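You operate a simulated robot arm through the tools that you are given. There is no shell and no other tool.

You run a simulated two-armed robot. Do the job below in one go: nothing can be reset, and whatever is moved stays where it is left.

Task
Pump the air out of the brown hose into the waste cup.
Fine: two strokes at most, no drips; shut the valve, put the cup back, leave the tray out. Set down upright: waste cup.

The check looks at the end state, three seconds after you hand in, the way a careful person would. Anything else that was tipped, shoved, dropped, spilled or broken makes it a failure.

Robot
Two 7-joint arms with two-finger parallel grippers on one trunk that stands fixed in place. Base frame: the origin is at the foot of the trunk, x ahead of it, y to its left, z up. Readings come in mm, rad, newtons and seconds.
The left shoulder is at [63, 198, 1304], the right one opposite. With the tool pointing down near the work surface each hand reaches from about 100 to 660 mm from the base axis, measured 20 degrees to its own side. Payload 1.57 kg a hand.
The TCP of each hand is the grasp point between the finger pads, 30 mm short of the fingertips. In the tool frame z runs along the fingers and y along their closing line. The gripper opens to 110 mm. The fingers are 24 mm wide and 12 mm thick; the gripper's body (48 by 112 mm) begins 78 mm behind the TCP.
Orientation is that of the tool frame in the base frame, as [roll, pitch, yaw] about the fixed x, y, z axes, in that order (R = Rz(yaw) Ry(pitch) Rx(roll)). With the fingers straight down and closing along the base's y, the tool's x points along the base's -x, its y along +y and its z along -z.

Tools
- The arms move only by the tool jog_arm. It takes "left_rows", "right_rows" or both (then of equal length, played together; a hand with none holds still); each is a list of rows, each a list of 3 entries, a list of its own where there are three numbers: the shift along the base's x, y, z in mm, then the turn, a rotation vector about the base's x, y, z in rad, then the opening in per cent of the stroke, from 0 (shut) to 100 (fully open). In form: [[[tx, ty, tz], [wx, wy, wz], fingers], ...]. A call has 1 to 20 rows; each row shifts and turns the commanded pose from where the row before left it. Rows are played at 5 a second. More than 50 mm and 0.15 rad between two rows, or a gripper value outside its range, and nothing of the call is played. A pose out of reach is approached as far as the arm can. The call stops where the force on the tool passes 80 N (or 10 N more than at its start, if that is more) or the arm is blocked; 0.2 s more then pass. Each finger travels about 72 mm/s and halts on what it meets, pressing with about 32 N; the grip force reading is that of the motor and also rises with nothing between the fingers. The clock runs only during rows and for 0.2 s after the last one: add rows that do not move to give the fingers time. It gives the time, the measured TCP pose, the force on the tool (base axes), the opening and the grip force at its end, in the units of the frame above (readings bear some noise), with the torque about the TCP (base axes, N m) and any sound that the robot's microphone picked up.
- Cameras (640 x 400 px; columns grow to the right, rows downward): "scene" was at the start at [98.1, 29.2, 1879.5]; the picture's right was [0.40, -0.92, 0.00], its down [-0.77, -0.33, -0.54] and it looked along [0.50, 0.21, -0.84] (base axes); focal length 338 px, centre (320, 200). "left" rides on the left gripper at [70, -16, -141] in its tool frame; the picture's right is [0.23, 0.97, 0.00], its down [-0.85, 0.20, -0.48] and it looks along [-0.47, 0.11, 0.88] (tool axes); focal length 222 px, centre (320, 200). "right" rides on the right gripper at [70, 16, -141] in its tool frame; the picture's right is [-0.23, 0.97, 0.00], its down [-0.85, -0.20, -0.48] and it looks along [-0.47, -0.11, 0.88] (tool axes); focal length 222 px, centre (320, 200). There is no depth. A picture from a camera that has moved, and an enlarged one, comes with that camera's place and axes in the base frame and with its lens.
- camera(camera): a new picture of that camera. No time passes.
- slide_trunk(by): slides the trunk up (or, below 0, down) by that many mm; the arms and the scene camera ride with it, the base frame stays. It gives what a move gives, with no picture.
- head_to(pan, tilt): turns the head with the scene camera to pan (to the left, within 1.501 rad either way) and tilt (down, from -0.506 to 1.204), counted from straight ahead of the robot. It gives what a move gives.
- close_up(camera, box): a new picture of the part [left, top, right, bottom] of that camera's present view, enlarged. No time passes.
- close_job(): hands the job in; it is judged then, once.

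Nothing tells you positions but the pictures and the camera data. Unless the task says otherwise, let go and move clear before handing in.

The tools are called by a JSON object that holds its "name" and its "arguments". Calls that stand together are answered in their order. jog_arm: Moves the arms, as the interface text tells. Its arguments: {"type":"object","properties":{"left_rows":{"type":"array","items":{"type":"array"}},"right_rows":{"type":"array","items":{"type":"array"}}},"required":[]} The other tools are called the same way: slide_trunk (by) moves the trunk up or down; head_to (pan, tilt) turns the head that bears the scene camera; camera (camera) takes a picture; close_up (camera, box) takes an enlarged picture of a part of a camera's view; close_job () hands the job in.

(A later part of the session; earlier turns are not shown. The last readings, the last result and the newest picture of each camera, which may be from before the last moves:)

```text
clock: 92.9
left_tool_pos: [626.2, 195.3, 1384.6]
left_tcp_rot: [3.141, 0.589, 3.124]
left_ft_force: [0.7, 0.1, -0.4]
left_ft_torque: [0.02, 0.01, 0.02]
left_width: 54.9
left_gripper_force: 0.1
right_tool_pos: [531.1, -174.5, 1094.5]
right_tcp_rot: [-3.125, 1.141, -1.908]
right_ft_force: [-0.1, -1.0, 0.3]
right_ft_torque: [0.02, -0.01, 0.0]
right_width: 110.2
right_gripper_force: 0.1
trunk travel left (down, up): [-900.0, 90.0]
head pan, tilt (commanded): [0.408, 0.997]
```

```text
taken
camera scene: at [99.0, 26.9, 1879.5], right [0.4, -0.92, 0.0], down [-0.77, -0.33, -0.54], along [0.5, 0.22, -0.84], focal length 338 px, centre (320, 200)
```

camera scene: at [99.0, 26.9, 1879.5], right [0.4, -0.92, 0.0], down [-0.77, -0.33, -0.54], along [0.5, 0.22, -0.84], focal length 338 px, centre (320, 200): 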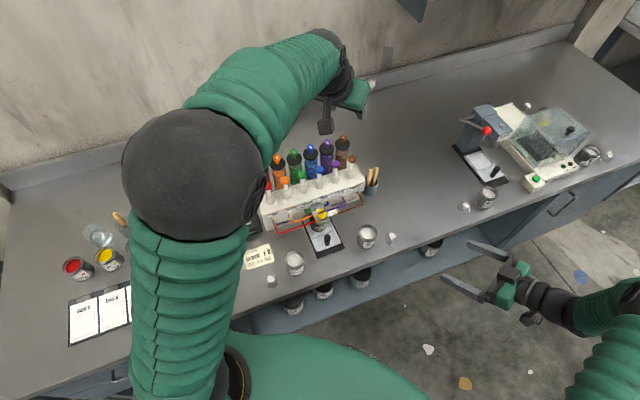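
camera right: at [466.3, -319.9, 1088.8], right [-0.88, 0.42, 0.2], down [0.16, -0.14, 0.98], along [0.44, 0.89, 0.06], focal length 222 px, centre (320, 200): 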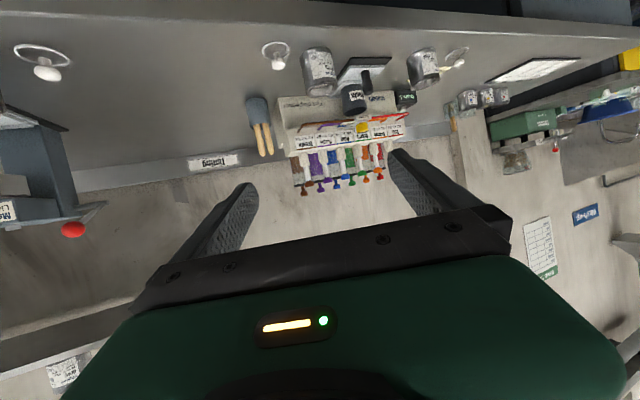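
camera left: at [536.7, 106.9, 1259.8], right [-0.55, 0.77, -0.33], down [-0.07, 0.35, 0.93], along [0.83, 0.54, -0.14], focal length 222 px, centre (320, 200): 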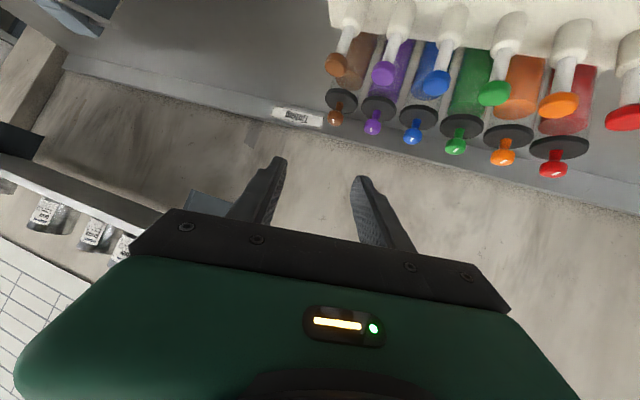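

{"name": "jog_arm", "arguments": {"left_rows": [[[-18, 10, 0], [0, 0.147, 0], 60], [[-20, 10, 0], [0, 0.147, 0], 70], [[-20, 12, 0], [0, 0.147, 0], 80], [[-20, 15, 0], [0, 0.147, 0], 90], [[-25, 20, -5], [0, 0, 0], 100], [[-25, 30, -10], [0, 0, 0], 100], [[-25, 35, -10], [0, 0, 0], 100], [[-25, 40, -10], [0, 0, 0], 100], [[-20, 40, -10], [0, 0, 0], 100], [[-20, 40, -10], [0, 0, 0], 100], [[0, 40, 0], [0, 0, 0], 100], [[0, 0, 0], [0, 0, 0], 100]]}}

{"name": "camera", "arguments": {"camera": "scene"}}

{"name": "camera", "arguments": {"camera": "left"}}

```text
clock: 95.5
left_tool_pos: [409.3, 489.6, 1328.8]
left_tcp_rot: [-3.13, 0.003, 3.129]
left_ft_force: [-0.2, -0.1, 0.0]
left_ft_torque: [0.02, -0.01, -0.02]
left_width: 109.9
left_gripper_force: 0.0
right_tool_pos: [531.7, -173.2, 1094.6]
right_tcp_rot: [-3.124, 1.141, -1.907]
right_ft_force: [0.6, 0.2, -0.7]
right_ft_torque: [0.0, 0.01, 0.02]
right_width: 110.1
right_gripper_force: 0.0
trunk travel left (down, up): [-900.0, 90.0]
head pan, tilt (commanded): [0.408, 0.997]
```

```text
taken
camera scene: at [100.0, 29.9, 1879.4], right [0.4, -0.92, 0.0], down [-0.77, -0.33, -0.54], along [0.5, 0.21, -0.84], focal length 338 px, centre (320, 200)
```

scene: 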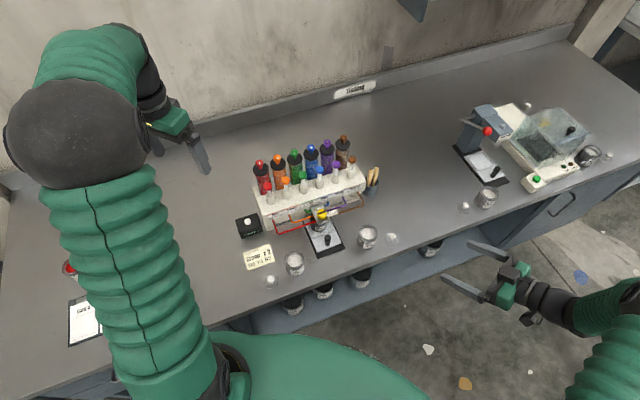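

```text
taken
camera left: at [337.7, 474.9, 1471.4], right [-0.21, 0.98, -0.01], down [0.86, 0.19, 0.48], along [0.47, 0.09, -0.88], focal length 222 px, centre (320, 200)
```

left: 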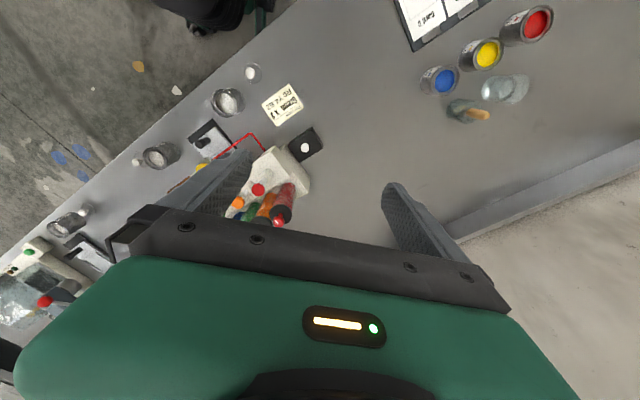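

The left arm is back in its original neutral posture, and the bench is unchanged apart from the tray being in and the hose brown. I'll repeat the motion that worked the first time, down to the right-front side.

{"name": "jog_arm", "arguments": {"left_rows": [[[23, -36, -10], [0, -0.11, 0], 50], [[23, -36, -10], [0, -0.11, 0], 50], [[23, -36, -10], [0, -0.11, 0], 50], [[23, -36, -10], [0, -0.11, 0], 50], [[23, -36, -10], [0, -0.11, 0], 50], [[23, -36, -20], [0, -0.11, 0], 50], [[23, -36, -20], [0, -0.11, 0], 50], [[23, -36, -20], [0, -0.11, 0], 50], [[23, -36, -22], [0, 0, 0.1], 50], [[23, -36, -22], [0, 0, 0.1], 50], [[23, -36, -22], [0, 0, 0.1], 50], [[20, -33, -20], [0, 0, 0.012], 50], [[0, 0, 0], [0, 0, 0], 50]]}}

{"name": "camera", "arguments": {"camera": "scene"}}

```text
clock: 98.3
left_tool_pos: [681.5, 58.2, 1134.1]
left_tcp_rot: [3.134, 0.883, -2.851]
left_ft_force: [-0.1, 0.4, -0.5]
left_ft_torque: [-0.02, -0.01, 0.0]
left_width: 55.0
left_gripper_force: 0.1
right_tool_pos: [532.0, -175.4, 1094.9]
right_tcp_rot: [-3.123, 1.141, -1.905]
right_ft_force: [0.0, 0.6, 0.0]
right_ft_torque: [-0.05, 0.0, -0.01]
right_width: 109.7
right_gripper_force: 0.0
trunk travel left (down, up): [-900.0, 90.0]
head pan, tilt (commanded): [0.408, 0.997]
```

```text
taken
camera scene: at [100.1, 26.3, 1879.4], right [0.4, -0.92, 0.0], down [-0.77, -0.33, -0.54], along [0.5, 0.22, -0.84], focal length 338 px, centre (320, 200)
```

scene: 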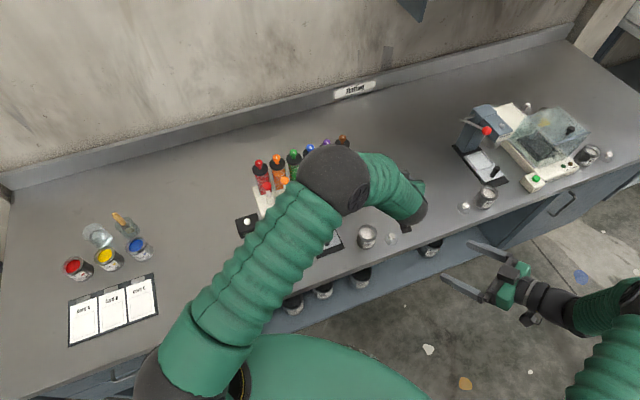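

The arm is now in the proven posture. I'll raise the hand 80 mm for clearance and lower the trunk by 200 mm to the earlier working height.

{"name": "jog_arm", "arguments": {"left_rows": [[[0, 0, 40], [0, 0, 0], 50], [[0, 0, 40], [0, 0, 0], 50], [[0, 0, 0], [0, 0, 0], 50]]}}

{"name": "slide_trunk", "arguments": {"by": -200}}

{"name": "camera", "arguments": {"camera": "scene"}}

{"name": "camera", "arguments": {"camera": "left"}}

```text
clock: 99.1
left_tool_pos: [682.2, 56.3, 1213.8]
left_tcp_rot: [3.136, 0.882, -2.85]
left_ft_force: [-0.2, -0.4, 0.1]
left_ft_torque: [-0.01, 0.0, 0.0]
left_width: 55.1
left_gripper_force: 0.0
right_tool_pos: [532.3, -175.7, 1094.1]
right_tcp_rot: [-3.126, 1.142, -1.908]
right_ft_force: [-0.2, 0.8, -0.7]
right_ft_torque: [-0.01, 0.01, 0.0]
right_width: 110.1
right_gripper_force: 0.1
trunk travel left (down, up): [-900.0, 90.0]
head pan, tilt (commanded): [0.408, 0.997]
```

```text
clock: 101.3
left_tool_pos: [681.7, 56.1, 1014.5]
left_tcp_rot: [3.135, 0.884, -2.851]
left_ft_force: [-0.2, 0.2, 0.0]
left_ft_torque: [0.03, -0.01, -0.02]
left_width: 55.1
left_gripper_force: 0.0
right_tool_pos: [531.2, -176.3, 893.6]
right_tcp_rot: [-3.125, 1.141, -1.909]
right_ft_force: [0.3, 0.3, 0.8]
right_ft_torque: [0.0, 0.03, 0.0]
right_width: 109.9
right_gripper_force: 0.0
trunk travel left (down, up): [-700.0, 290.0]
head pan, tilt (commanded): [0.408, 0.997]
```

```text
taken
camera scene: at [99.4, 25.3, 1679.5], right [0.4, -0.92, 0.0], down [-0.77, -0.33, -0.54], along [0.5, 0.22, -0.84], focal length 338 px, centre (320, 200)
```

scene: 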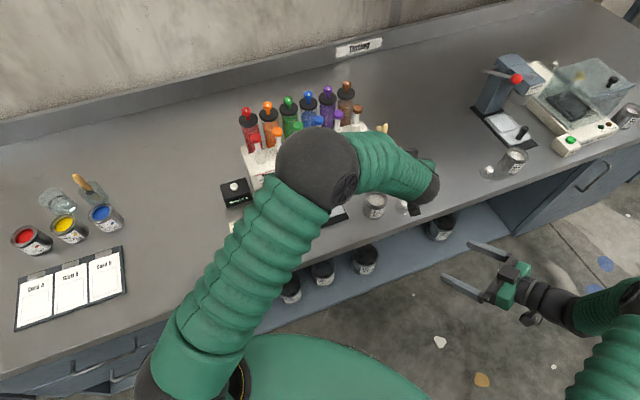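

```text
taken
camera left: at [538.1, -3.8, 1050.1], right [-0.42, 0.89, -0.17], down [0.11, 0.24, 0.97], along [0.9, 0.39, -0.2], focal length 222 px, centre (320, 200)
```

left: 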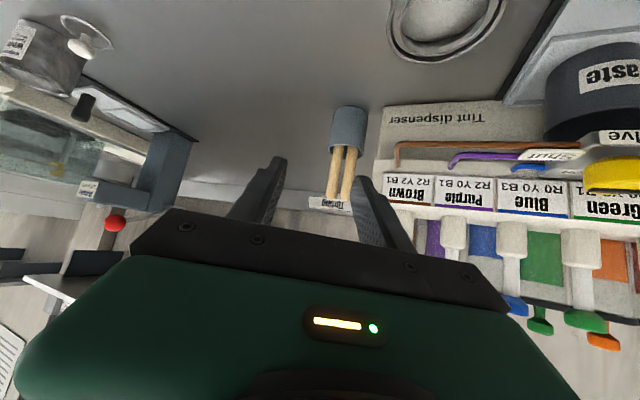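

{"name": "jog_arm", "arguments": {"left_rows": [[[-32, 22.8, 0], [0, 0, 0], 50], [[-32, 22.8, 0], [0, 0, 0], 50], [[-32, 22.8, 0], [0, 0, 0], 50], [[-33, 22.8, 0], [0, 0, 0], 50], [[-33, 22.8, 0], [0, 0, 0.008], 50], [[-13, 5, -25], [0, 0, 0], 50], [[-13, 5, -38], [0, 0, 0], 50], [[0, 0, 0], [0, 0, 0], 50]]}}

{"name": "camera", "arguments": {"camera": "left"}}

{"name": "camera", "arguments": {"camera": "scene"}}

{"name": "close_up", "arguments": {"camera": "left", "box": [240, 100, 420, 240]}}

```text
clock: 103.1
left_tool_pos: [491.3, 180.9, 952.2]
left_tcp_rot: [3.135, 0.885, -2.841]
left_ft_force: [-0.3, -0.4, 0.0]
left_ft_torque: [0.01, 0.01, -0.03]
left_width: 54.9
left_gripper_force: 0.1
right_tool_pos: [530.4, -175.6, 895.1]
right_tcp_rot: [-3.124, 1.14, -1.905]
right_ft_force: [-0.2, 0.0, -0.2]
right_ft_torque: [0.02, -0.01, 0.0]
right_width: 110.1
right_gripper_force: 0.0
trunk travel left (down, up): [-700.0, 290.0]
head pan, tilt (commanded): [0.408, 0.997]
```

```text
taken
camera left: at [348.5, 120.1, 988.1], right [-0.43, 0.89, -0.17], down [0.1, 0.24, 0.97], along [0.9, 0.4, -0.2], focal length 222 px, centre (320, 200)
```

left: 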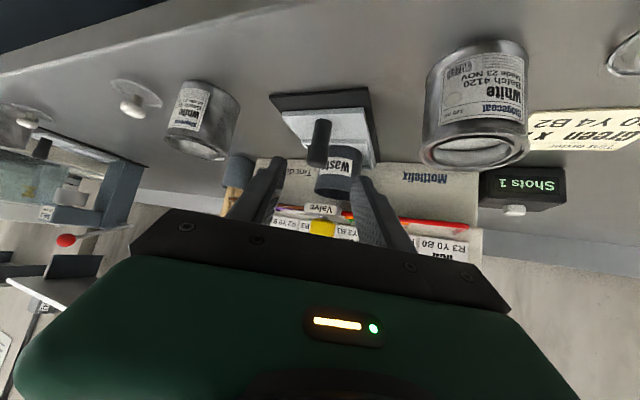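

```text
taken
camera scene: at [97.6, 25.8, 1679.6], right [0.4, -0.92, 0.0], down [-0.77, -0.33, -0.54], along [0.5, 0.22, -0.84], focal length 338 px, centre (320, 200)
```

scene: 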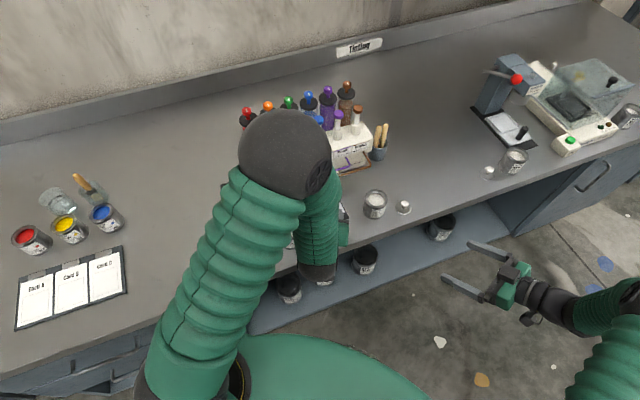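

```text
2.86 times, centred on (330, 170) of left
camera zoom: at [348.5, 120.1, 988.1], right [-0.43, 0.89, -0.17], down [0.1, 0.24, 0.97], along [0.9, 0.4, -0.2], focal length 635 px, centre (291, 286)
```

zoom: 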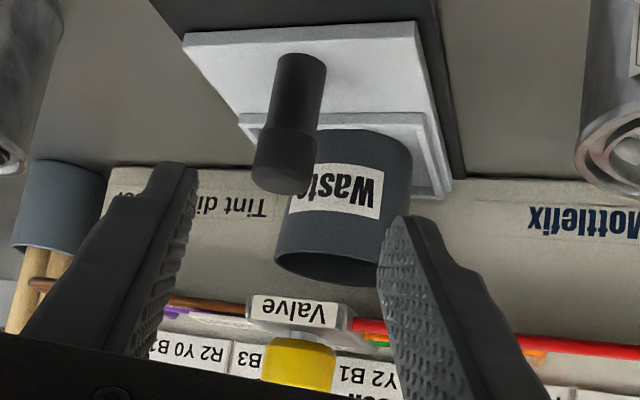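

The tray knob is centred between the fingers, the counter reads 1, and the tray is clean. I'll slide in around the knob.

{"name": "jog_arm", "arguments": {"left_rows": [[[18, 5, -15.5], [0, 0, 0], 50], [[18, 5, -15.5], [0, 0, 0], 50], [[17, 5.3, -15.5], [0, 0, 0], 50], [[0, 0, 0], [0, 0, 0], 50]]}}

{"name": "close_up", "arguments": {"camera": "left", "box": [220, 90, 420, 250]}}

{"name": "close_up", "arguments": {"camera": "right", "box": [330, 120, 430, 210]}}

```text
clock: 104.1
left_tool_pos: [545.7, 196.5, 905.9]
left_tcp_rot: [3.135, 0.883, -2.844]
left_ft_force: [0.7, -0.2, -0.6]
left_ft_torque: [-0.03, -0.02, 0.0]
left_width: 55.1
left_gripper_force: 0.0
right_tool_pos: [532.0, -175.3, 894.5]
right_tcp_rot: [-3.124, 1.143, -1.906]
right_ft_force: [0.3, 0.4, 0.7]
right_ft_torque: [0.0, 0.01, 0.01]
right_width: 110.1
right_gripper_force: 0.1
trunk travel left (down, up): [-700.0, 290.0]
head pan, tilt (commanded): [0.408, 0.997]
```

```text
2.50 times, centred on (320, 170) of left
camera zoom: at [403.4, 135.4, 940.9], right [-0.43, 0.89, -0.17], down [0.11, 0.24, 0.97], along [0.9, 0.4, -0.2], focal length 555 px, centre (320, 275)
```

zoom: 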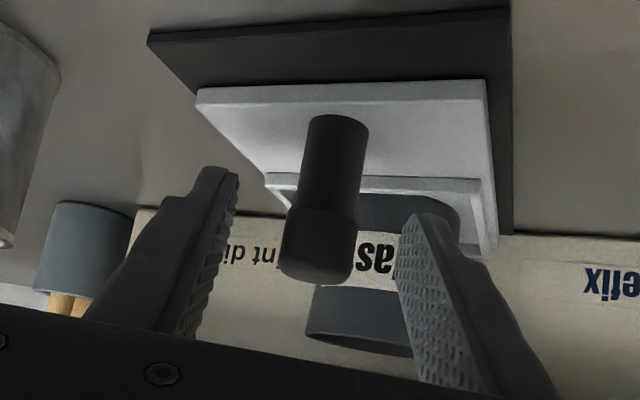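

```text
4.44 times, centred on (380, 165) of right
camera zoom: at [462.2, -319.1, 890.8], right [-0.88, 0.43, 0.2], down [0.15, -0.14, 0.98], along [0.44, 0.89, 0.06], focal length 987 px, centre (53, 356)
```

zoom: 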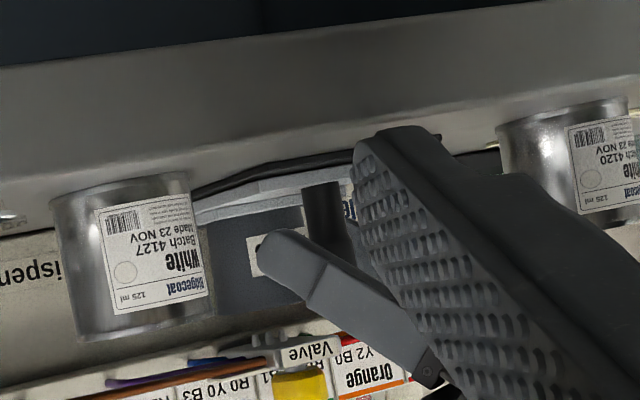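

{"name": "jog_arm", "arguments": {"left_rows": [[[0, 0, 0], [0, 0, 0], 30], [[0, 0, 0], [0, 0, 0], 12], [[0, 0, 0], [0, 0, 0], 12], [[0, 0, 0], [0, 0, 0], 12]]}}

{"name": "close_up", "arguments": {"camera": "left", "box": [220, 90, 420, 250]}}

```text
clock: 105.1
left_tool_pos: [546.3, 196.5, 905.1]
left_tcp_rot: [3.135, 0.884, -2.841]
left_ft_force: [0.5, -1.4, -1.5]
left_ft_torque: [-0.73, -0.29, 0.04]
left_width: 21.8
left_gripper_force: 34.8
right_tool_pos: [532.7, -175.6, 893.4]
right_tcp_rot: [-3.127, 1.141, -1.908]
right_ft_force: [-0.5, -1.3, -0.1]
right_ft_torque: [0.01, -0.03, -0.01]
right_width: 109.8
right_gripper_force: 0.1
trunk travel left (down, up): [-700.0, 290.0]
head pan, tilt (commanded): [0.408, 0.997]
```

```text
2.50 times, centred on (320, 170) of left
camera zoom: at [403.6, 134.8, 940.9], right [-0.43, 0.89, -0.17], down [0.11, 0.24, 0.97], along [0.9, 0.4, -0.2], focal length 555 px, centre (320, 275)
```

zoom: 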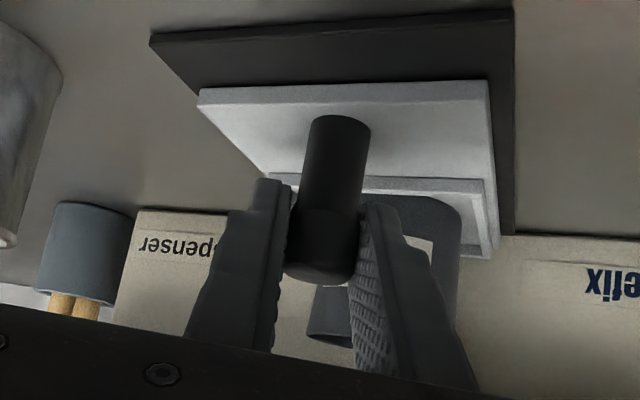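

The knob is gripped with almost no side load. I'll pull the tray out smoothly along its rail.

{"name": "jog_arm", "arguments": {"left_rows": [[[-2, -2, 0], [0, 0, 0], 12], [[-4, -4, 0], [0, 0, 0], 12], [[-5, -5, 0], [0, 0, 0], 12], [[-5, -5, 0], [0, 0, 0], 12], [[-5, -5, 0], [0, 0, 0], 12], [[-5, -5, 0], [0, 0, 0], 12], [[-5, -5, 0], [0, 0, 0], 12], [[0, 0, 0], [0, 0, 0], 12]]}}

{"name": "camera", "arguments": {"camera": "left"}}

{"name": "close_up", "arguments": {"camera": "right", "box": [310, 110, 430, 210]}}

```text
clock: 106.9
left_tool_pos: [515.8, 164.0, 905.4]
left_tcp_rot: [3.135, 0.886, -2.843]
left_ft_force: [-1.0, -0.6, 6.0]
left_ft_torque: [-0.63, -0.09, 0.05]
left_width: 21.7
left_gripper_force: 34.9
right_tool_pos: [531.6, -176.2, 895.0]
right_tcp_rot: [-3.124, 1.141, -1.907]
right_ft_force: [0.3, 0.6, -0.2]
right_ft_torque: [0.03, 0.01, -0.03]
right_width: 110.1
right_gripper_force: 0.0
trunk travel left (down, up): [-700.0, 290.0]
head pan, tilt (commanded): [0.408, 0.997]
```

```text
taken
camera left: at [372.1, 103.4, 940.7], right [-0.43, 0.89, -0.17], down [0.1, 0.24, 0.97], along [0.9, 0.4, -0.2], focal length 222 px, centre (320, 200)
```

left: 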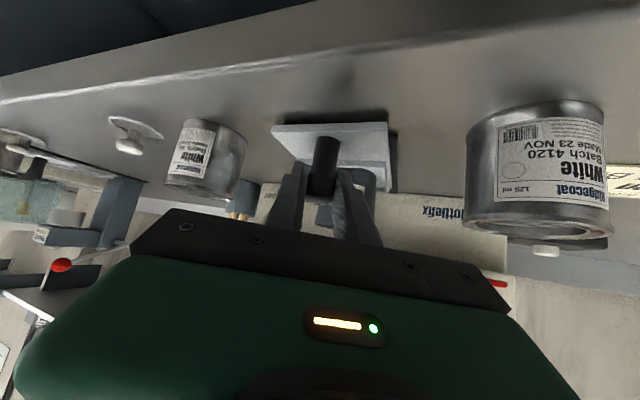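

```text
4.00 times, centred on (370, 160) of right
camera zoom: at [461.9, -319.3, 890.9], right [-0.88, 0.43, 0.2], down [0.15, -0.14, 0.98], along [0.44, 0.89, 0.06], focal length 888 px, centre (120, 360)
```

zoom: 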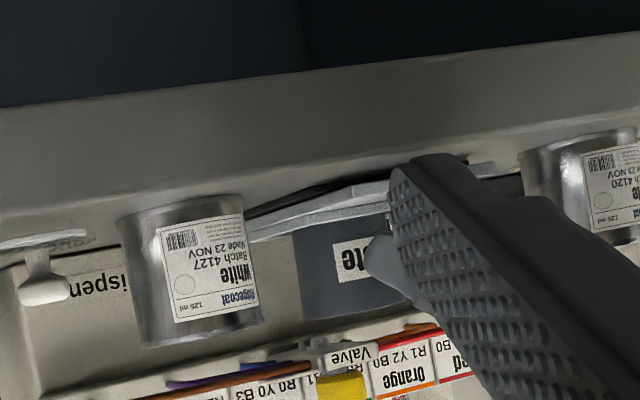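

{"name": "jog_arm", "arguments": {"left_rows": [[[-3, -3, 0], [0, 0, 0], 12], [[-5, -5, 0], [0, 0, 0], 12], [[-5, -5, 0], [0, 0, 0], 12], [[-5, -5, 0], [0, 0, 0], 12], [[-5, -5, 0], [0, 0, 0], 12], [[-5, -5, 0], [0, 0, 0], 12], [[-3, -2, 0], [0, 0, 0], 12], [[0, 0, 0], [0, 0, 0], 12]]}}

{"name": "camera", "arguments": {"camera": "left"}}

{"name": "close_up", "arguments": {"camera": "left", "box": [230, 90, 430, 240]}}

```text
clock: 108.7
left_tool_pos: [483.6, 134.2, 905.3]
left_tcp_rot: [3.135, 0.882, -2.842]
left_ft_force: [2.3, -2.5, 1.4]
left_ft_torque: [-0.63, -0.4, 0.05]
left_width: 21.8
left_gripper_force: 35.2
right_tool_pos: [531.3, -176.1, 894.8]
right_tcp_rot: [-3.126, 1.142, -1.907]
right_ft_force: [0.6, -0.4, -0.2]
right_ft_torque: [0.01, 0.01, 0.02]
right_width: 110.0
right_gripper_force: 0.0
trunk travel left (down, up): [-700.0, 290.0]
head pan, tilt (commanded): [0.408, 0.997]
```

```text
taken
camera left: at [341.2, 72.5, 940.9], right [-0.43, 0.89, -0.17], down [0.11, 0.24, 0.97], along [0.9, 0.4, -0.2], focal length 222 px, centre (320, 200)
```

left: 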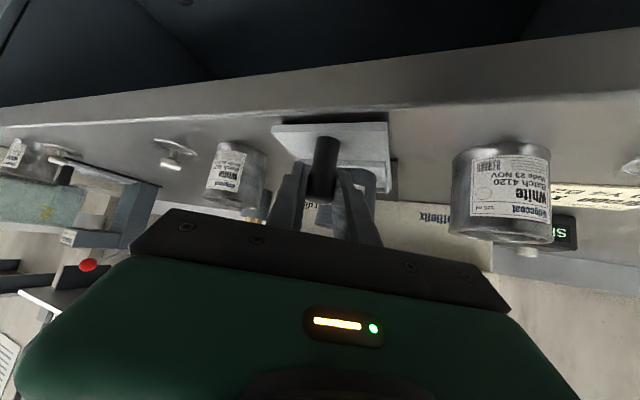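

```text
2.67 times, centred on (330, 165) of left
camera zoom: at [341.2, 72.5, 940.9], right [-0.43, 0.89, -0.17], down [0.11, 0.24, 0.97], along [0.9, 0.4, -0.2], focal length 592 px, centre (293, 293)
```

zoom: 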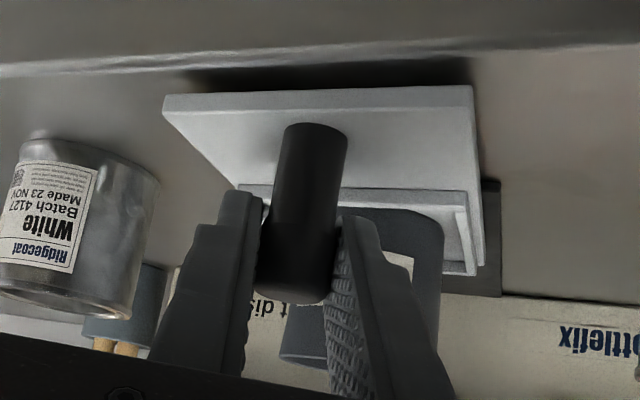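

Almost at the original out position. I'll pull the last 2–3 mm gently to the stop.

{"name": "jog_arm", "arguments": {"left_rows": [[[-1, -1.2, 0], [0, 0, 0], 12], [[-1, -1, 0], [0, 0, 0], 12], [[0, 0, 0], [0, 0, 0], 12]]}}

```text
clock: 109.5
left_tool_pos: [482.6, 133.3, 904.7]
left_tcp_rot: [3.134, 0.886, -2.841]
left_ft_force: [5.3, -0.7, 1.7]
left_ft_torque: [-0.72, 0.03, 0.01]
left_width: 21.9
left_gripper_force: 34.5
right_tool_pos: [531.2, -177.1, 893.5]
right_tcp_rot: [-3.126, 1.141, -1.908]
right_ft_force: [-0.1, -1.3, 0.0]
right_ft_torque: [0.01, -0.01, 0.02]
right_width: 110.3
right_gripper_force: 0.2
trunk travel left (down, up): [-700.0, 290.0]
head pan, tilt (commanded): [0.408, 0.997]
```

The tray is against its out stop. I'll release the knob, back off, rise, and line up with the cup.

{"name": "jog_arm", "arguments": {"left_rows": [[[-0.5, 0.8, 0], [0, 0, 0], 12], [[0, 0, 0], [0, 0, 0], 30], [[0, 0, 0], [0, 0, 0], 48], [[0, 0, 0], [0, 0, 0], 50], [[-12, -4, 10], [0, 0, 0], 50], [[-15, -5, 13], [0, 0, 0], 50], [[-8, -2, 20], [0, 0, 0], 50], [[0, 10, 25], [0, 0, 0], 60], [[10, 15, 5], [0, 0, 0], 70], [[15, 18, -5], [0, 0, 0], 70], [[0, 0, 0], [0, 0, 0], 70]]}}

{"name": "camera", "arguments": {"camera": "left"}}

{"name": "camera", "arguments": {"camera": "scene"}}

```text
clock: 111.9
left_tool_pos: [472.2, 166.0, 974.5]
left_tcp_rot: [3.134, 0.885, -2.842]
left_ft_force: [0.6, 0.1, -0.8]
left_ft_torque: [0.02, -0.04, 0.02]
left_width: 76.9
left_gripper_force: 0.0
right_tool_pos: [530.8, -176.3, 894.8]
right_tcp_rot: [-3.123, 1.141, -1.906]
right_ft_force: [-0.2, -0.8, 0.2]
right_ft_torque: [0.01, 0.03, 0.01]
right_width: 109.9
right_gripper_force: 0.0
trunk travel left (down, up): [-700.0, 290.0]
head pan, tilt (commanded): [0.408, 0.997]
```

```text
taken
camera left: at [328.3, 104.3, 1009.8], right [-0.43, 0.89, -0.17], down [0.11, 0.24, 0.97], along [0.9, 0.4, -0.2], focal length 222 px, centre (320, 200)
```

left: 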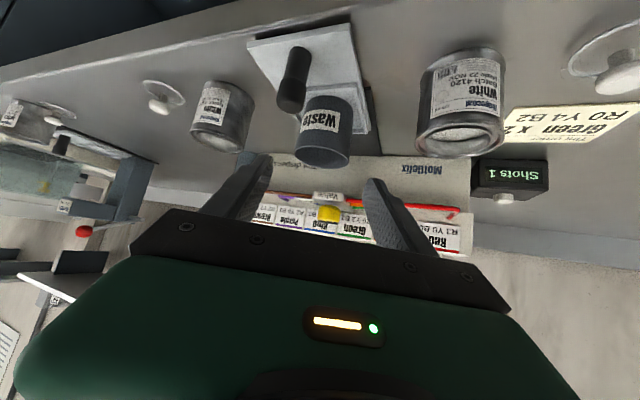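

```text
taken
camera scene: at [98.0, 25.8, 1679.5], right [0.4, -0.92, 0.0], down [-0.77, -0.33, -0.54], along [0.5, 0.22, -0.84], focal length 338 px, centre (320, 200)
```

scene: 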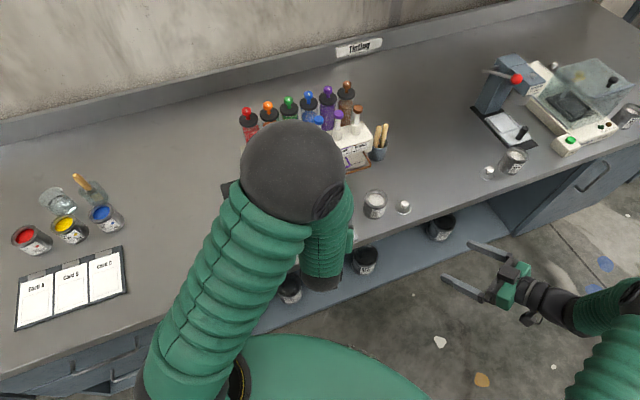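

The tray is out with the cup upright on it, centred between the fingers. I'll zoom in to confirm before sliding in.

{"name": "close_up", "arguments": {"camera": "left", "box": [230, 30, 430, 190]}}

{"name": "close_up", "arguments": {"camera": "right", "box": [310, 110, 430, 210]}}

```text
2.50 times, centred on (330, 110) of left
camera zoom: at [328.3, 104.3, 1009.8], right [-0.43, 0.89, -0.17], down [0.11, 0.24, 0.97], along [0.9, 0.4, -0.2], focal length 555 px, centre (295, 425)
```

zoom: 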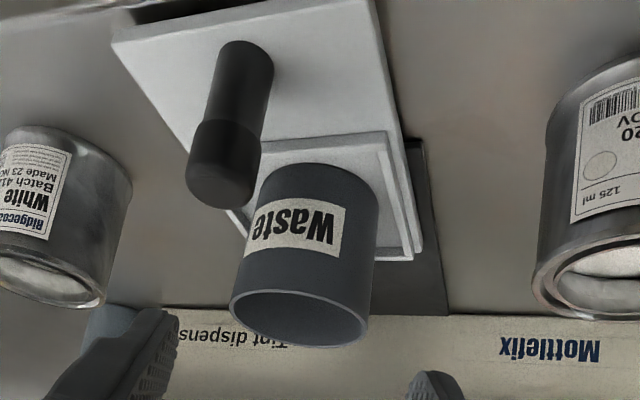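

```text
4.00 times, centred on (370, 160) of right
camera zoom: at [461.8, -319.2, 891.0], right [-0.88, 0.43, 0.2], down [0.15, -0.14, 0.98], along [0.44, 0.89, 0.06], focal length 888 px, centre (120, 360)
```

zoom: 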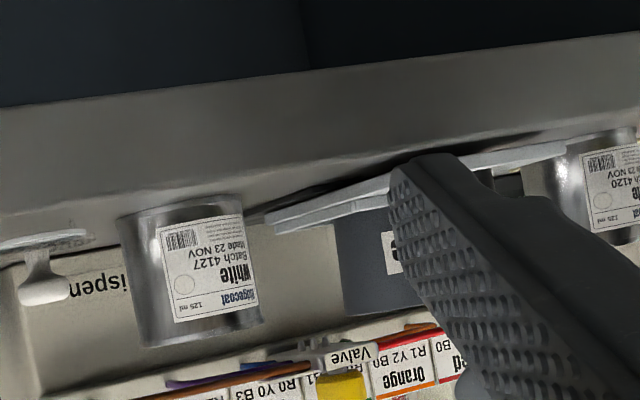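

The cup sits exactly as I placed it and the tray is clean. I'll slide the fingers around the cup at the same pose where I released it.

{"name": "jog_arm", "arguments": {"left_rows": [[[17.4, 5.5, -15.9], [0, 0, 0], 70], [[17.4, 5.5, -15.9], [0, 0, 0], 70], [[17.4, 5.5, -15.9], [0, 0, 0], 70], [[17.4, 5.6, -15.7], [0, 0, 0], 70], [[0, 0, 0], [0, 0, 0], 70]]}}

{"name": "camera", "arguments": {"camera": "left"}}

```text
clock: 113.1
left_tool_pos: [540.5, 187.3, 909.6]
left_tcp_rot: [3.135, 0.884, -2.844]
left_ft_force: [-0.2, -0.7, 0.0]
left_ft_torque: [-0.02, -0.01, -0.01]
left_width: 77.0
left_gripper_force: 0.1
right_tool_pos: [531.2, -175.3, 895.7]
right_tcp_rot: [-3.123, 1.143, -1.907]
right_ft_force: [-0.5, 0.0, 0.8]
right_ft_torque: [0.03, 0.0, 0.01]
right_width: 109.9
right_gripper_force: 0.0
trunk travel left (down, up): [-700.0, 290.0]
head pan, tilt (commanded): [0.408, 0.997]
```

```text
taken
camera left: at [397.9, 126.5, 945.1], right [-0.43, 0.89, -0.17], down [0.11, 0.24, 0.97], along [0.9, 0.4, -0.2], focal length 222 px, centre (320, 200)
```

left: 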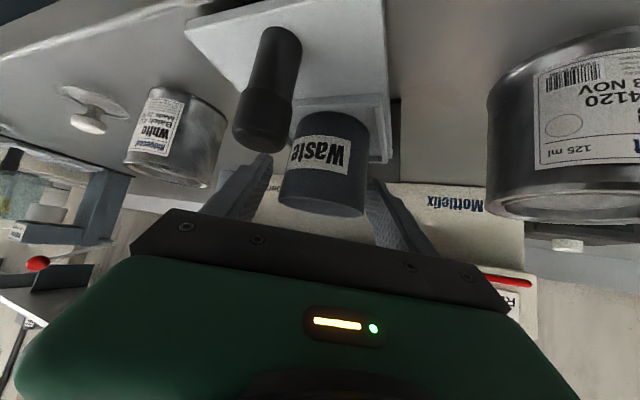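

{"name": "jog_arm", "arguments": {"left_rows": [[[0.8, 0.6, 1.2], [0, 0, 0], 70], [[0, 0, 0], [0, 0, 0], 55], [[0, 0, 0], [0, 0, 0], 40], [[0, 0, 0], [0, 0, 0], 40], [[0, 0, 0], [0, 0, 0], 40]]}}

{"name": "close_up", "arguments": {"camera": "left", "box": [200, 80, 440, 260]}}

```text
clock: 114.3
left_tool_pos: [541.9, 188.8, 910.9]
left_tcp_rot: [3.134, 0.884, -2.842]
left_ft_force: [0.7, -0.8, 0.5]
left_ft_torque: [0.04, 0.0, -0.01]
left_width: 55.9
left_gripper_force: 32.1
right_tool_pos: [532.4, -174.5, 893.9]
right_tcp_rot: [-3.125, 1.14, -1.908]
right_ft_force: [0.1, 0.5, -0.1]
right_ft_torque: [-0.01, 0.02, -0.02]
right_width: 110.0
right_gripper_force: 0.1
trunk travel left (down, up): [-700.0, 290.0]
head pan, tilt (commanded): [0.408, 0.997]
```

```text
2.22 times, centred on (320, 170) of left
camera zoom: at [399.0, 127.0, 946.2], right [-0.43, 0.89, -0.17], down [0.11, 0.24, 0.97], along [0.9, 0.4, -0.2], focal length 494 px, centre (320, 267)
```

zoom: 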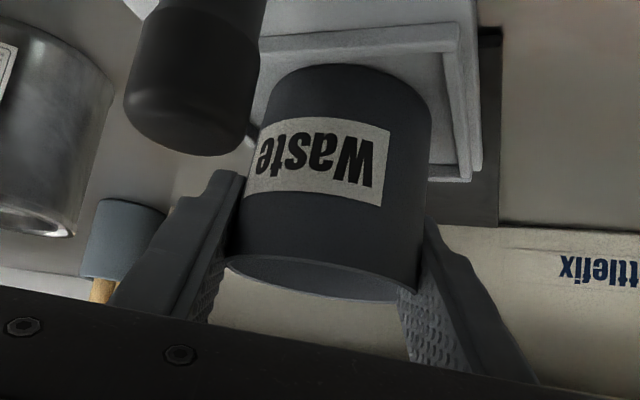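

The cup is gripped (56 mm). I'll lift it level, then carry it back the way it came.

{"name": "jog_arm", "arguments": {"left_rows": [[[0, 0, 8], [0, 0, 0], 40], [[0, 0, 18], [0, 0, 0], 40], [[0, 0, 22], [0, 0, 0], 40], [[0, 0, 22], [0, 0, 0], 40], [[0, 0, 22], [0, 0, 0], 40], [[0, 0, 18], [0, 0, 0], 40], [[0, 0, 0], [0, 0, 0], 40]]}}

{"name": "camera", "arguments": {"camera": "left"}}

{"name": "close_up", "arguments": {"camera": "right", "box": [310, 110, 430, 210]}}

```text
clock: 115.9
left_tool_pos: [541.7, 188.5, 1019.8]
left_tcp_rot: [3.132, 0.884, -2.843]
left_ft_force: [-0.7, 0.4, -0.6]
left_ft_torque: [-0.05, 0.02, -0.01]
left_width: 56.0
left_gripper_force: 32.0
right_tool_pos: [532.0, -175.6, 894.4]
right_tcp_rot: [-3.126, 1.142, -1.909]
right_ft_force: [-0.3, -0.6, 0.1]
right_ft_torque: [0.01, 0.03, 0.03]
right_width: 109.7
right_gripper_force: 0.1
trunk travel left (down, up): [-700.0, 290.0]
head pan, tilt (commanded): [0.408, 0.997]
```

```text
taken
camera left: at [399.7, 126.7, 1056.0], right [-0.43, 0.89, -0.17], down [0.11, 0.24, 0.97], along [0.9, 0.4, -0.2], focal length 222 px, centre (320, 200)
```

left: 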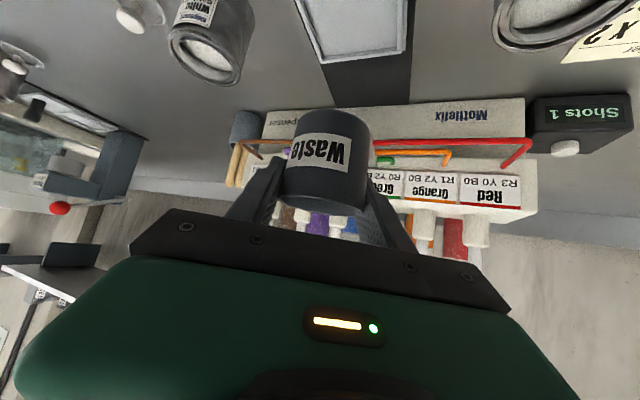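

```text
4.00 times, centred on (370, 160) of right
camera zoom: at [462.6, -319.1, 890.5], right [-0.88, 0.43, 0.2], down [0.15, -0.14, 0.98], along [0.44, 0.89, 0.06], focal length 888 px, centre (120, 360)
```

zoom: 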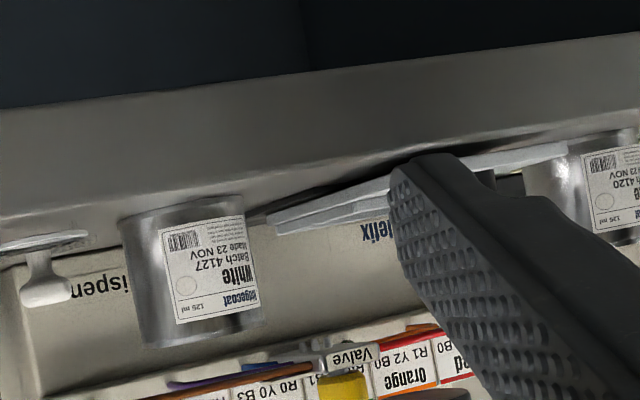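

{"name": "jog_arm", "arguments": {"left_rows": [[[14, -8, 0], [0, 0, 0], 40], [[26, -15, 0], [0, 0, 0], 40], [[28, -16, 0], [0, 0, 0], 40], [[28, -16, 0], [0, 0, 0], 40], [[28, -16, 0], [0, 0, 0], 40], [[28, -16, 0], [0, 0, 0], 40], [[26, -15, 0], [0, 0, 0], 40], [[15, -9, 0], [0, 0, 0], 40], [[0, 0, 0], [0, 0, 0], 40]]}}

{"name": "camera", "arguments": {"camera": "left"}}

{"name": "camera", "arguments": {"camera": "scene"}}

```text
clock: 117.9
left_tool_pos: [735.3, 76.6, 1019.4]
left_tcp_rot: [3.132, 0.883, -2.845]
left_ft_force: [-1.0, 0.6, -0.8]
left_ft_torque: [-0.01, -0.03, 0.0]
left_width: 55.8
left_gripper_force: 31.7
right_tool_pos: [531.5, -175.4, 895.3]
right_tcp_rot: [-3.123, 1.143, -1.905]
right_ft_force: [-0.8, -0.4, 0.5]
right_ft_torque: [0.0, 0.0, 0.0]
right_width: 109.7
right_gripper_force: 0.0
trunk travel left (down, up): [-700.0, 290.0]
head pan, tilt (commanded): [0.408, 0.997]
```

```text
taken
camera left: at [592.0, 15.6, 1055.8], right [-0.43, 0.89, -0.17], down [0.11, 0.24, 0.97], along [0.9, 0.4, -0.2], focal length 222 px, centre (320, 200)
```

left: 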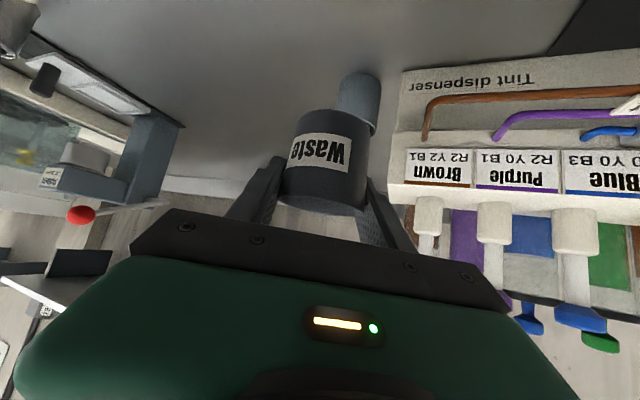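

```text
taken
camera scene: at [98.8, 25.7, 1679.2], right [0.4, -0.92, 0.0], down [-0.77, -0.33, -0.54], along [0.5, 0.22, -0.84], focal length 338 px, centre (320, 200)
```

scene: 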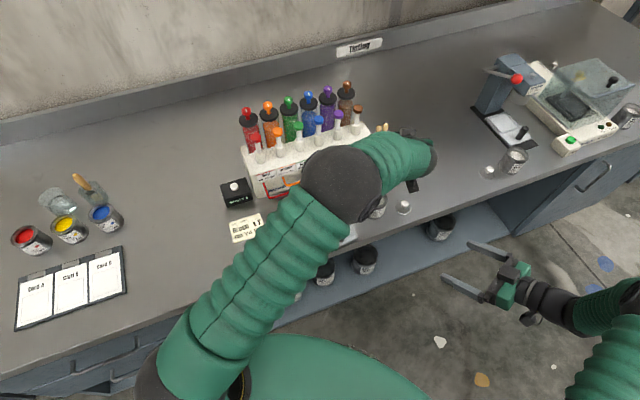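

The view matches the one right after the original lift, so I'm above the cup's original spot. I'll lower to just above the bench, then set down gently.

{"name": "jog_arm", "arguments": {"left_rows": [[[0, 0.7, -20], [0, 0, 0], 40], [[0, 0, -25], [0, 0, 0], 40], [[0, 0, -25], [0, 0, 0], 40], [[0, 0, -22], [0, 0, 0], 40], [[0, 0, -14], [0, 0, 0], 40], [[0, 0, -6], [0, 0, 0], 40], [[0, 0, 0], [0, 0, 0], 40]]}}

{"name": "close_up", "arguments": {"camera": "left", "box": [200, 80, 440, 260]}}

{"name": "close_up", "arguments": {"camera": "right", "box": [230, 130, 370, 230]}}

```text
clock: 119.5
left_tool_pos: [735.5, 77.6, 908.4]
left_tcp_rot: [3.134, 0.884, -2.843]
left_ft_force: [-0.8, 0.4, 0.2]
left_ft_torque: [0.0, 0.03, -0.04]
left_width: 55.8
left_gripper_force: 32.3
right_tool_pos: [532.1, -176.5, 893.9]
right_tcp_rot: [-3.124, 1.141, -1.908]
right_ft_force: [0.1, -0.7, 0.2]
right_ft_torque: [-0.03, 0.0, -0.02]
right_width: 109.9
right_gripper_force: 0.0
trunk travel left (down, up): [-700.0, 290.0]
head pan, tilt (commanded): [0.408, 0.997]
```

```text
2.22 times, centred on (320, 170) of left
camera zoom: at [592.8, 16.3, 944.1], right [-0.43, 0.89, -0.17], down [0.11, 0.24, 0.97], along [0.9, 0.4, -0.2], focal length 494 px, centre (320, 267)
```

zoom: 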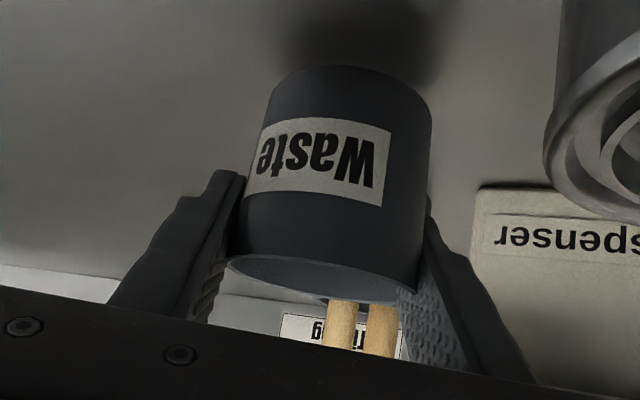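

```text
4.00 times, centred on (300, 180) of right
camera zoom: at [462.3, -319.3, 890.7], right [-0.88, 0.43, 0.2], down [0.15, -0.14, 0.98], along [0.44, 0.89, 0.06], focal length 888 px, centre (400, 280)
```

zoom: 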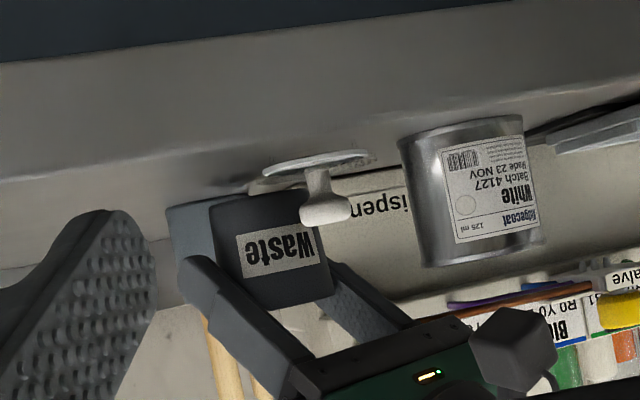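

{"name": "jog_arm", "arguments": {"left_rows": [[[0, 0, -3], [0, 0, 0], 40], [[0, 0, -2], [0, 0, 0], 40], [[0, 0, -1.5], [0, 0, 0], 40], [[0, 0, 0], [0, 0, 0], 40]]}}

```text
clock: 120.5
left_tool_pos: [734.8, 77.4, 901.9]
left_tcp_rot: [3.135, 0.884, -2.843]
left_ft_force: [-0.5, 0.5, 0.7]
left_ft_torque: [0.0, 0.01, 0.02]
left_width: 55.8
left_gripper_force: 31.6
right_tool_pos: [532.1, -176.2, 893.9]
right_tcp_rot: [-3.124, 1.14, -1.906]
right_ft_force: [-0.1, -0.4, 0.4]
right_ft_torque: [0.0, 0.02, 0.0]
right_width: 109.9
right_gripper_force: 0.0
trunk travel left (down, up): [-700.0, 290.0]
head pan, tilt (commanded): [0.408, 0.997]
```

{"name": "jog_arm", "arguments": {"left_rows": [[[0, 0, -1], [0, 0, 0], 40], [[0, 0, -1], [0, 0, 0], 40], [[0, 0, 0], [0, 0, 0], 40]]}}

{"name": "close_up", "arguments": {"camera": "left", "box": [200, 80, 440, 260]}}

```text
clock: 121.3
left_tool_pos: [734.5, 77.5, 899.2]
left_tcp_rot: [3.132, 0.884, -2.842]
left_ft_force: [-0.5, 0.8, -1.1]
left_ft_torque: [0.03, -0.04, -0.01]
left_width: 55.6
left_gripper_force: 31.6
right_tool_pos: [531.6, -175.5, 894.7]
right_tcp_rot: [-3.125, 1.144, -1.908]
right_ft_force: [0.5, -0.5, 0.3]
right_ft_torque: [-0.02, 0.01, 0.02]
right_width: 110.2
right_gripper_force: 0.1
trunk travel left (down, up): [-700.0, 290.0]
head pan, tilt (commanded): [0.408, 0.997]
```

```text
2.22 times, centred on (320, 170) of left
camera zoom: at [592.4, 16.3, 935.4], right [-0.43, 0.89, -0.17], down [0.11, 0.24, 0.97], along [0.9, 0.4, -0.2], focal length 494 px, centre (320, 267)
```

zoom: 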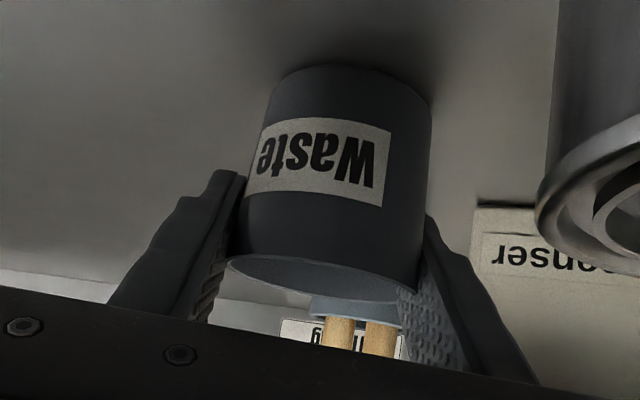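

{"name": "jog_arm", "arguments": {"left_rows": [[[0, 0, -1], [0, 0, 0], 40], [[0, 0, -0.7], [0, 0, 0], 40], [[0, 0, 0], [0, 0, 0], 40]]}}

```text
clock: 122.1
left_tool_pos: [735.7, 77.2, 899.1]
left_tcp_rot: [3.135, 0.882, -2.841]
left_ft_force: [-0.1, -0.1, 1.1]
left_ft_torque: [-0.07, 0.04, 0.03]
left_width: 56.0
left_gripper_force: 32.0
right_tool_pos: [532.6, -174.6, 893.9]
right_tcp_rot: [-3.125, 1.142, -1.905]
right_ft_force: [-0.2, -0.1, 0.4]
right_ft_torque: [-0.02, 0.01, 0.02]
right_width: 110.0
right_gripper_force: 0.1
trunk travel left (down, up): [-700.0, 290.0]
head pan, tilt (commanded): [0.408, 0.997]
```

{"name": "jog_arm", "arguments": {"left_rows": [[[0, 0, -0.8], [0, 0, 0], 40], [[0, 0, -0.7], [0, 0, 0], 40], [[0, 0, 0], [0, 0, 0], 40]]}}

{"name": "close_up", "arguments": {"camera": "right", "box": [230, 130, 370, 230]}}

```text
clock: 122.9
left_tool_pos: [736.3, 78.4, 897.0]
left_tcp_rot: [3.136, 0.887, -2.84]
left_ft_force: [-0.3, -1.5, 6.9]
left_ft_torque: [-0.2, 0.09, 0.05]
left_width: 55.8
left_gripper_force: 32.6
right_tool_pos: [530.2, -176.5, 895.2]
right_tcp_rot: [-3.122, 1.141, -1.907]
right_ft_force: [0.4, -0.4, 0.2]
right_ft_torque: [0.01, 0.01, 0.0]
right_width: 110.1
right_gripper_force: 0.1
trunk travel left (down, up): [-700.0, 290.0]
head pan, tilt (commanded): [0.408, 0.997]
```

```text
4.00 times, centred on (300, 180) of right
camera zoom: at [461.7, -319.5, 891.1], right [-0.88, 0.43, 0.2], down [0.15, -0.14, 0.98], along [0.44, 0.89, 0.06], focal length 888 px, centre (400, 280)
```

zoom: 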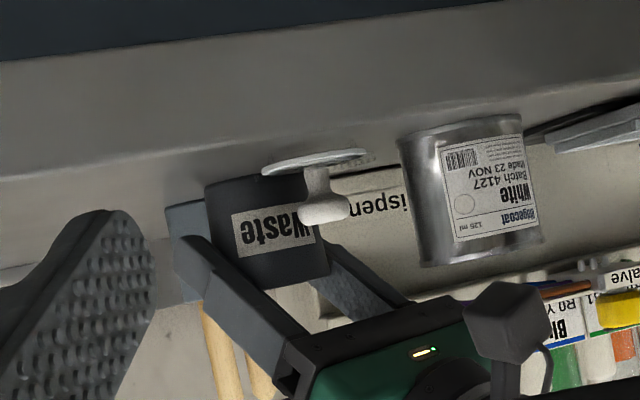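

The cup base is on the bench (7 N). I'll release it and back out along the fingers' axis.

{"name": "jog_arm", "arguments": {"left_rows": [[[0, 0, 0.5], [0, 0, 0], 55], [[0, 0, 0], [0, 0, 0], 63], [[0, 0, 0], [0, 0, 0], 70], [[0, 0, 0], [0, 0, 0], 70]]}}

{"name": "camera", "arguments": {"camera": "left"}}

{"name": "close_up", "arguments": {"camera": "right", "box": [230, 130, 370, 230]}}

```text
clock: 123.9
left_tool_pos: [735.4, 78.3, 897.3]
left_tcp_rot: [3.133, 0.884, -2.842]
left_ft_force: [0.1, 0.4, -1.0]
left_ft_torque: [0.01, 0.0, -0.03]
left_width: 77.0
left_gripper_force: 0.0
right_tool_pos: [531.8, -176.0, 893.5]
right_tcp_rot: [-3.124, 1.142, -1.908]
right_ft_force: [0.4, -0.2, -0.6]
right_ft_torque: [-0.01, 0.03, -0.01]
right_width: 110.0
right_gripper_force: 0.1
trunk travel left (down, up): [-700.0, 290.0]
head pan, tilt (commanded): [0.408, 0.997]
```

```text
taken
camera left: at [592.9, 16.7, 932.9], right [-0.43, 0.89, -0.17], down [0.11, 0.24, 0.97], along [0.9, 0.4, -0.2], focal length 222 px, centre (320, 200)
```

left: 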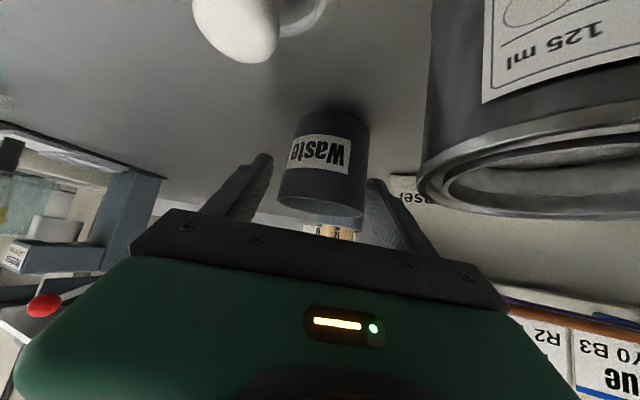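

```text
4.00 times, centred on (300, 180) of right
camera zoom: at [462.4, -319.2, 890.7], right [-0.88, 0.43, 0.2], down [0.15, -0.14, 0.98], along [0.44, 0.89, 0.06], focal length 888 px, centre (400, 280)
```

zoom: 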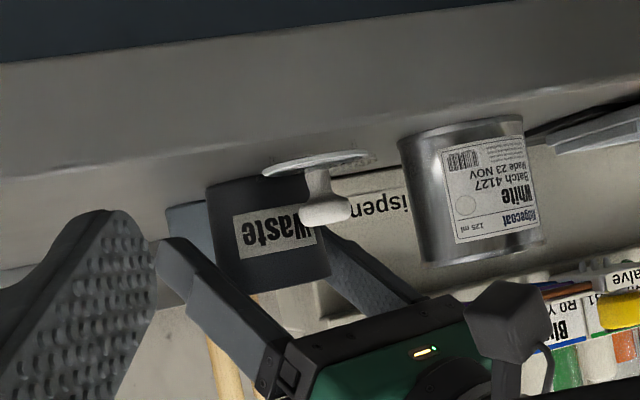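

The cup is standing free. I'll lift the hand straight up the way it originally came down.

{"name": "jog_arm", "arguments": {"left_rows": [[[0, 0, 8], [0, 0, 0], 70], [[0, 0, 20], [0, 0, 0], 70], [[0, 0, 25], [0, 0, 0], 70], [[0, 0, 30], [0, 0, 0], 70], [[0, 0, 35], [0, 0, 0], 70], [[0, 0, 35], [0, 0, 0], 70], [[0, 0, 0], [0, 0, 0], 70]]}}

{"name": "close_up", "arguments": {"camera": "right", "box": [230, 130, 370, 230]}}

{"name": "camera", "arguments": {"camera": "scene"}}

```text
clock: 125.5
left_tool_pos: [735.2, 77.3, 1048.9]
left_tcp_rot: [3.133, 0.885, -2.844]
left_ft_force: [0.3, 0.6, 0.0]
left_ft_torque: [0.02, 0.02, 0.03]
left_width: 76.8
left_gripper_force: 0.3
right_tool_pos: [532.0, -176.2, 894.8]
right_tcp_rot: [-3.126, 1.142, -1.91]
right_ft_force: [0.2, -0.4, 0.5]
right_ft_torque: [-0.06, -0.01, -0.05]
right_width: 109.7
right_gripper_force: 0.0
trunk travel left (down, up): [-700.0, 290.0]
head pan, tilt (commanded): [0.408, 0.997]
```

```text
4.00 times, centred on (300, 180) of right
camera zoom: at [462.7, -319.2, 890.4], right [-0.88, 0.43, 0.2], down [0.15, -0.14, 0.98], along [0.44, 0.89, 0.06], focal length 888 px, centre (400, 280)
```

zoom: 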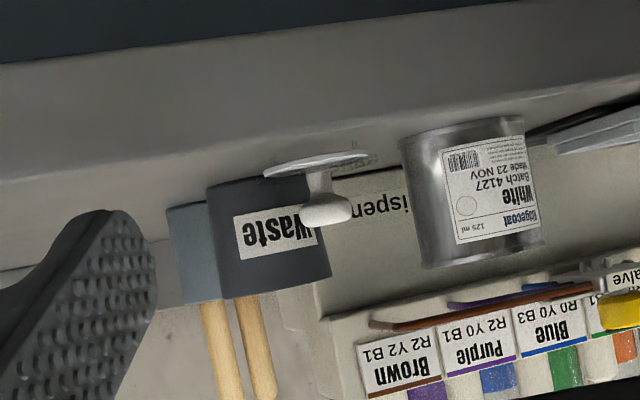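

```text
taken
camera scene: at [100.2, 25.6, 1679.4], right [0.4, -0.92, 0.0], down [-0.77, -0.33, -0.54], along [0.5, 0.22, -0.84], focal length 338 px, centre (320, 200)
```

scene: 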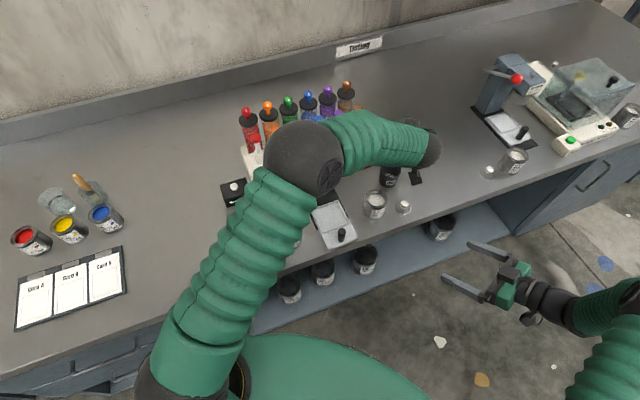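

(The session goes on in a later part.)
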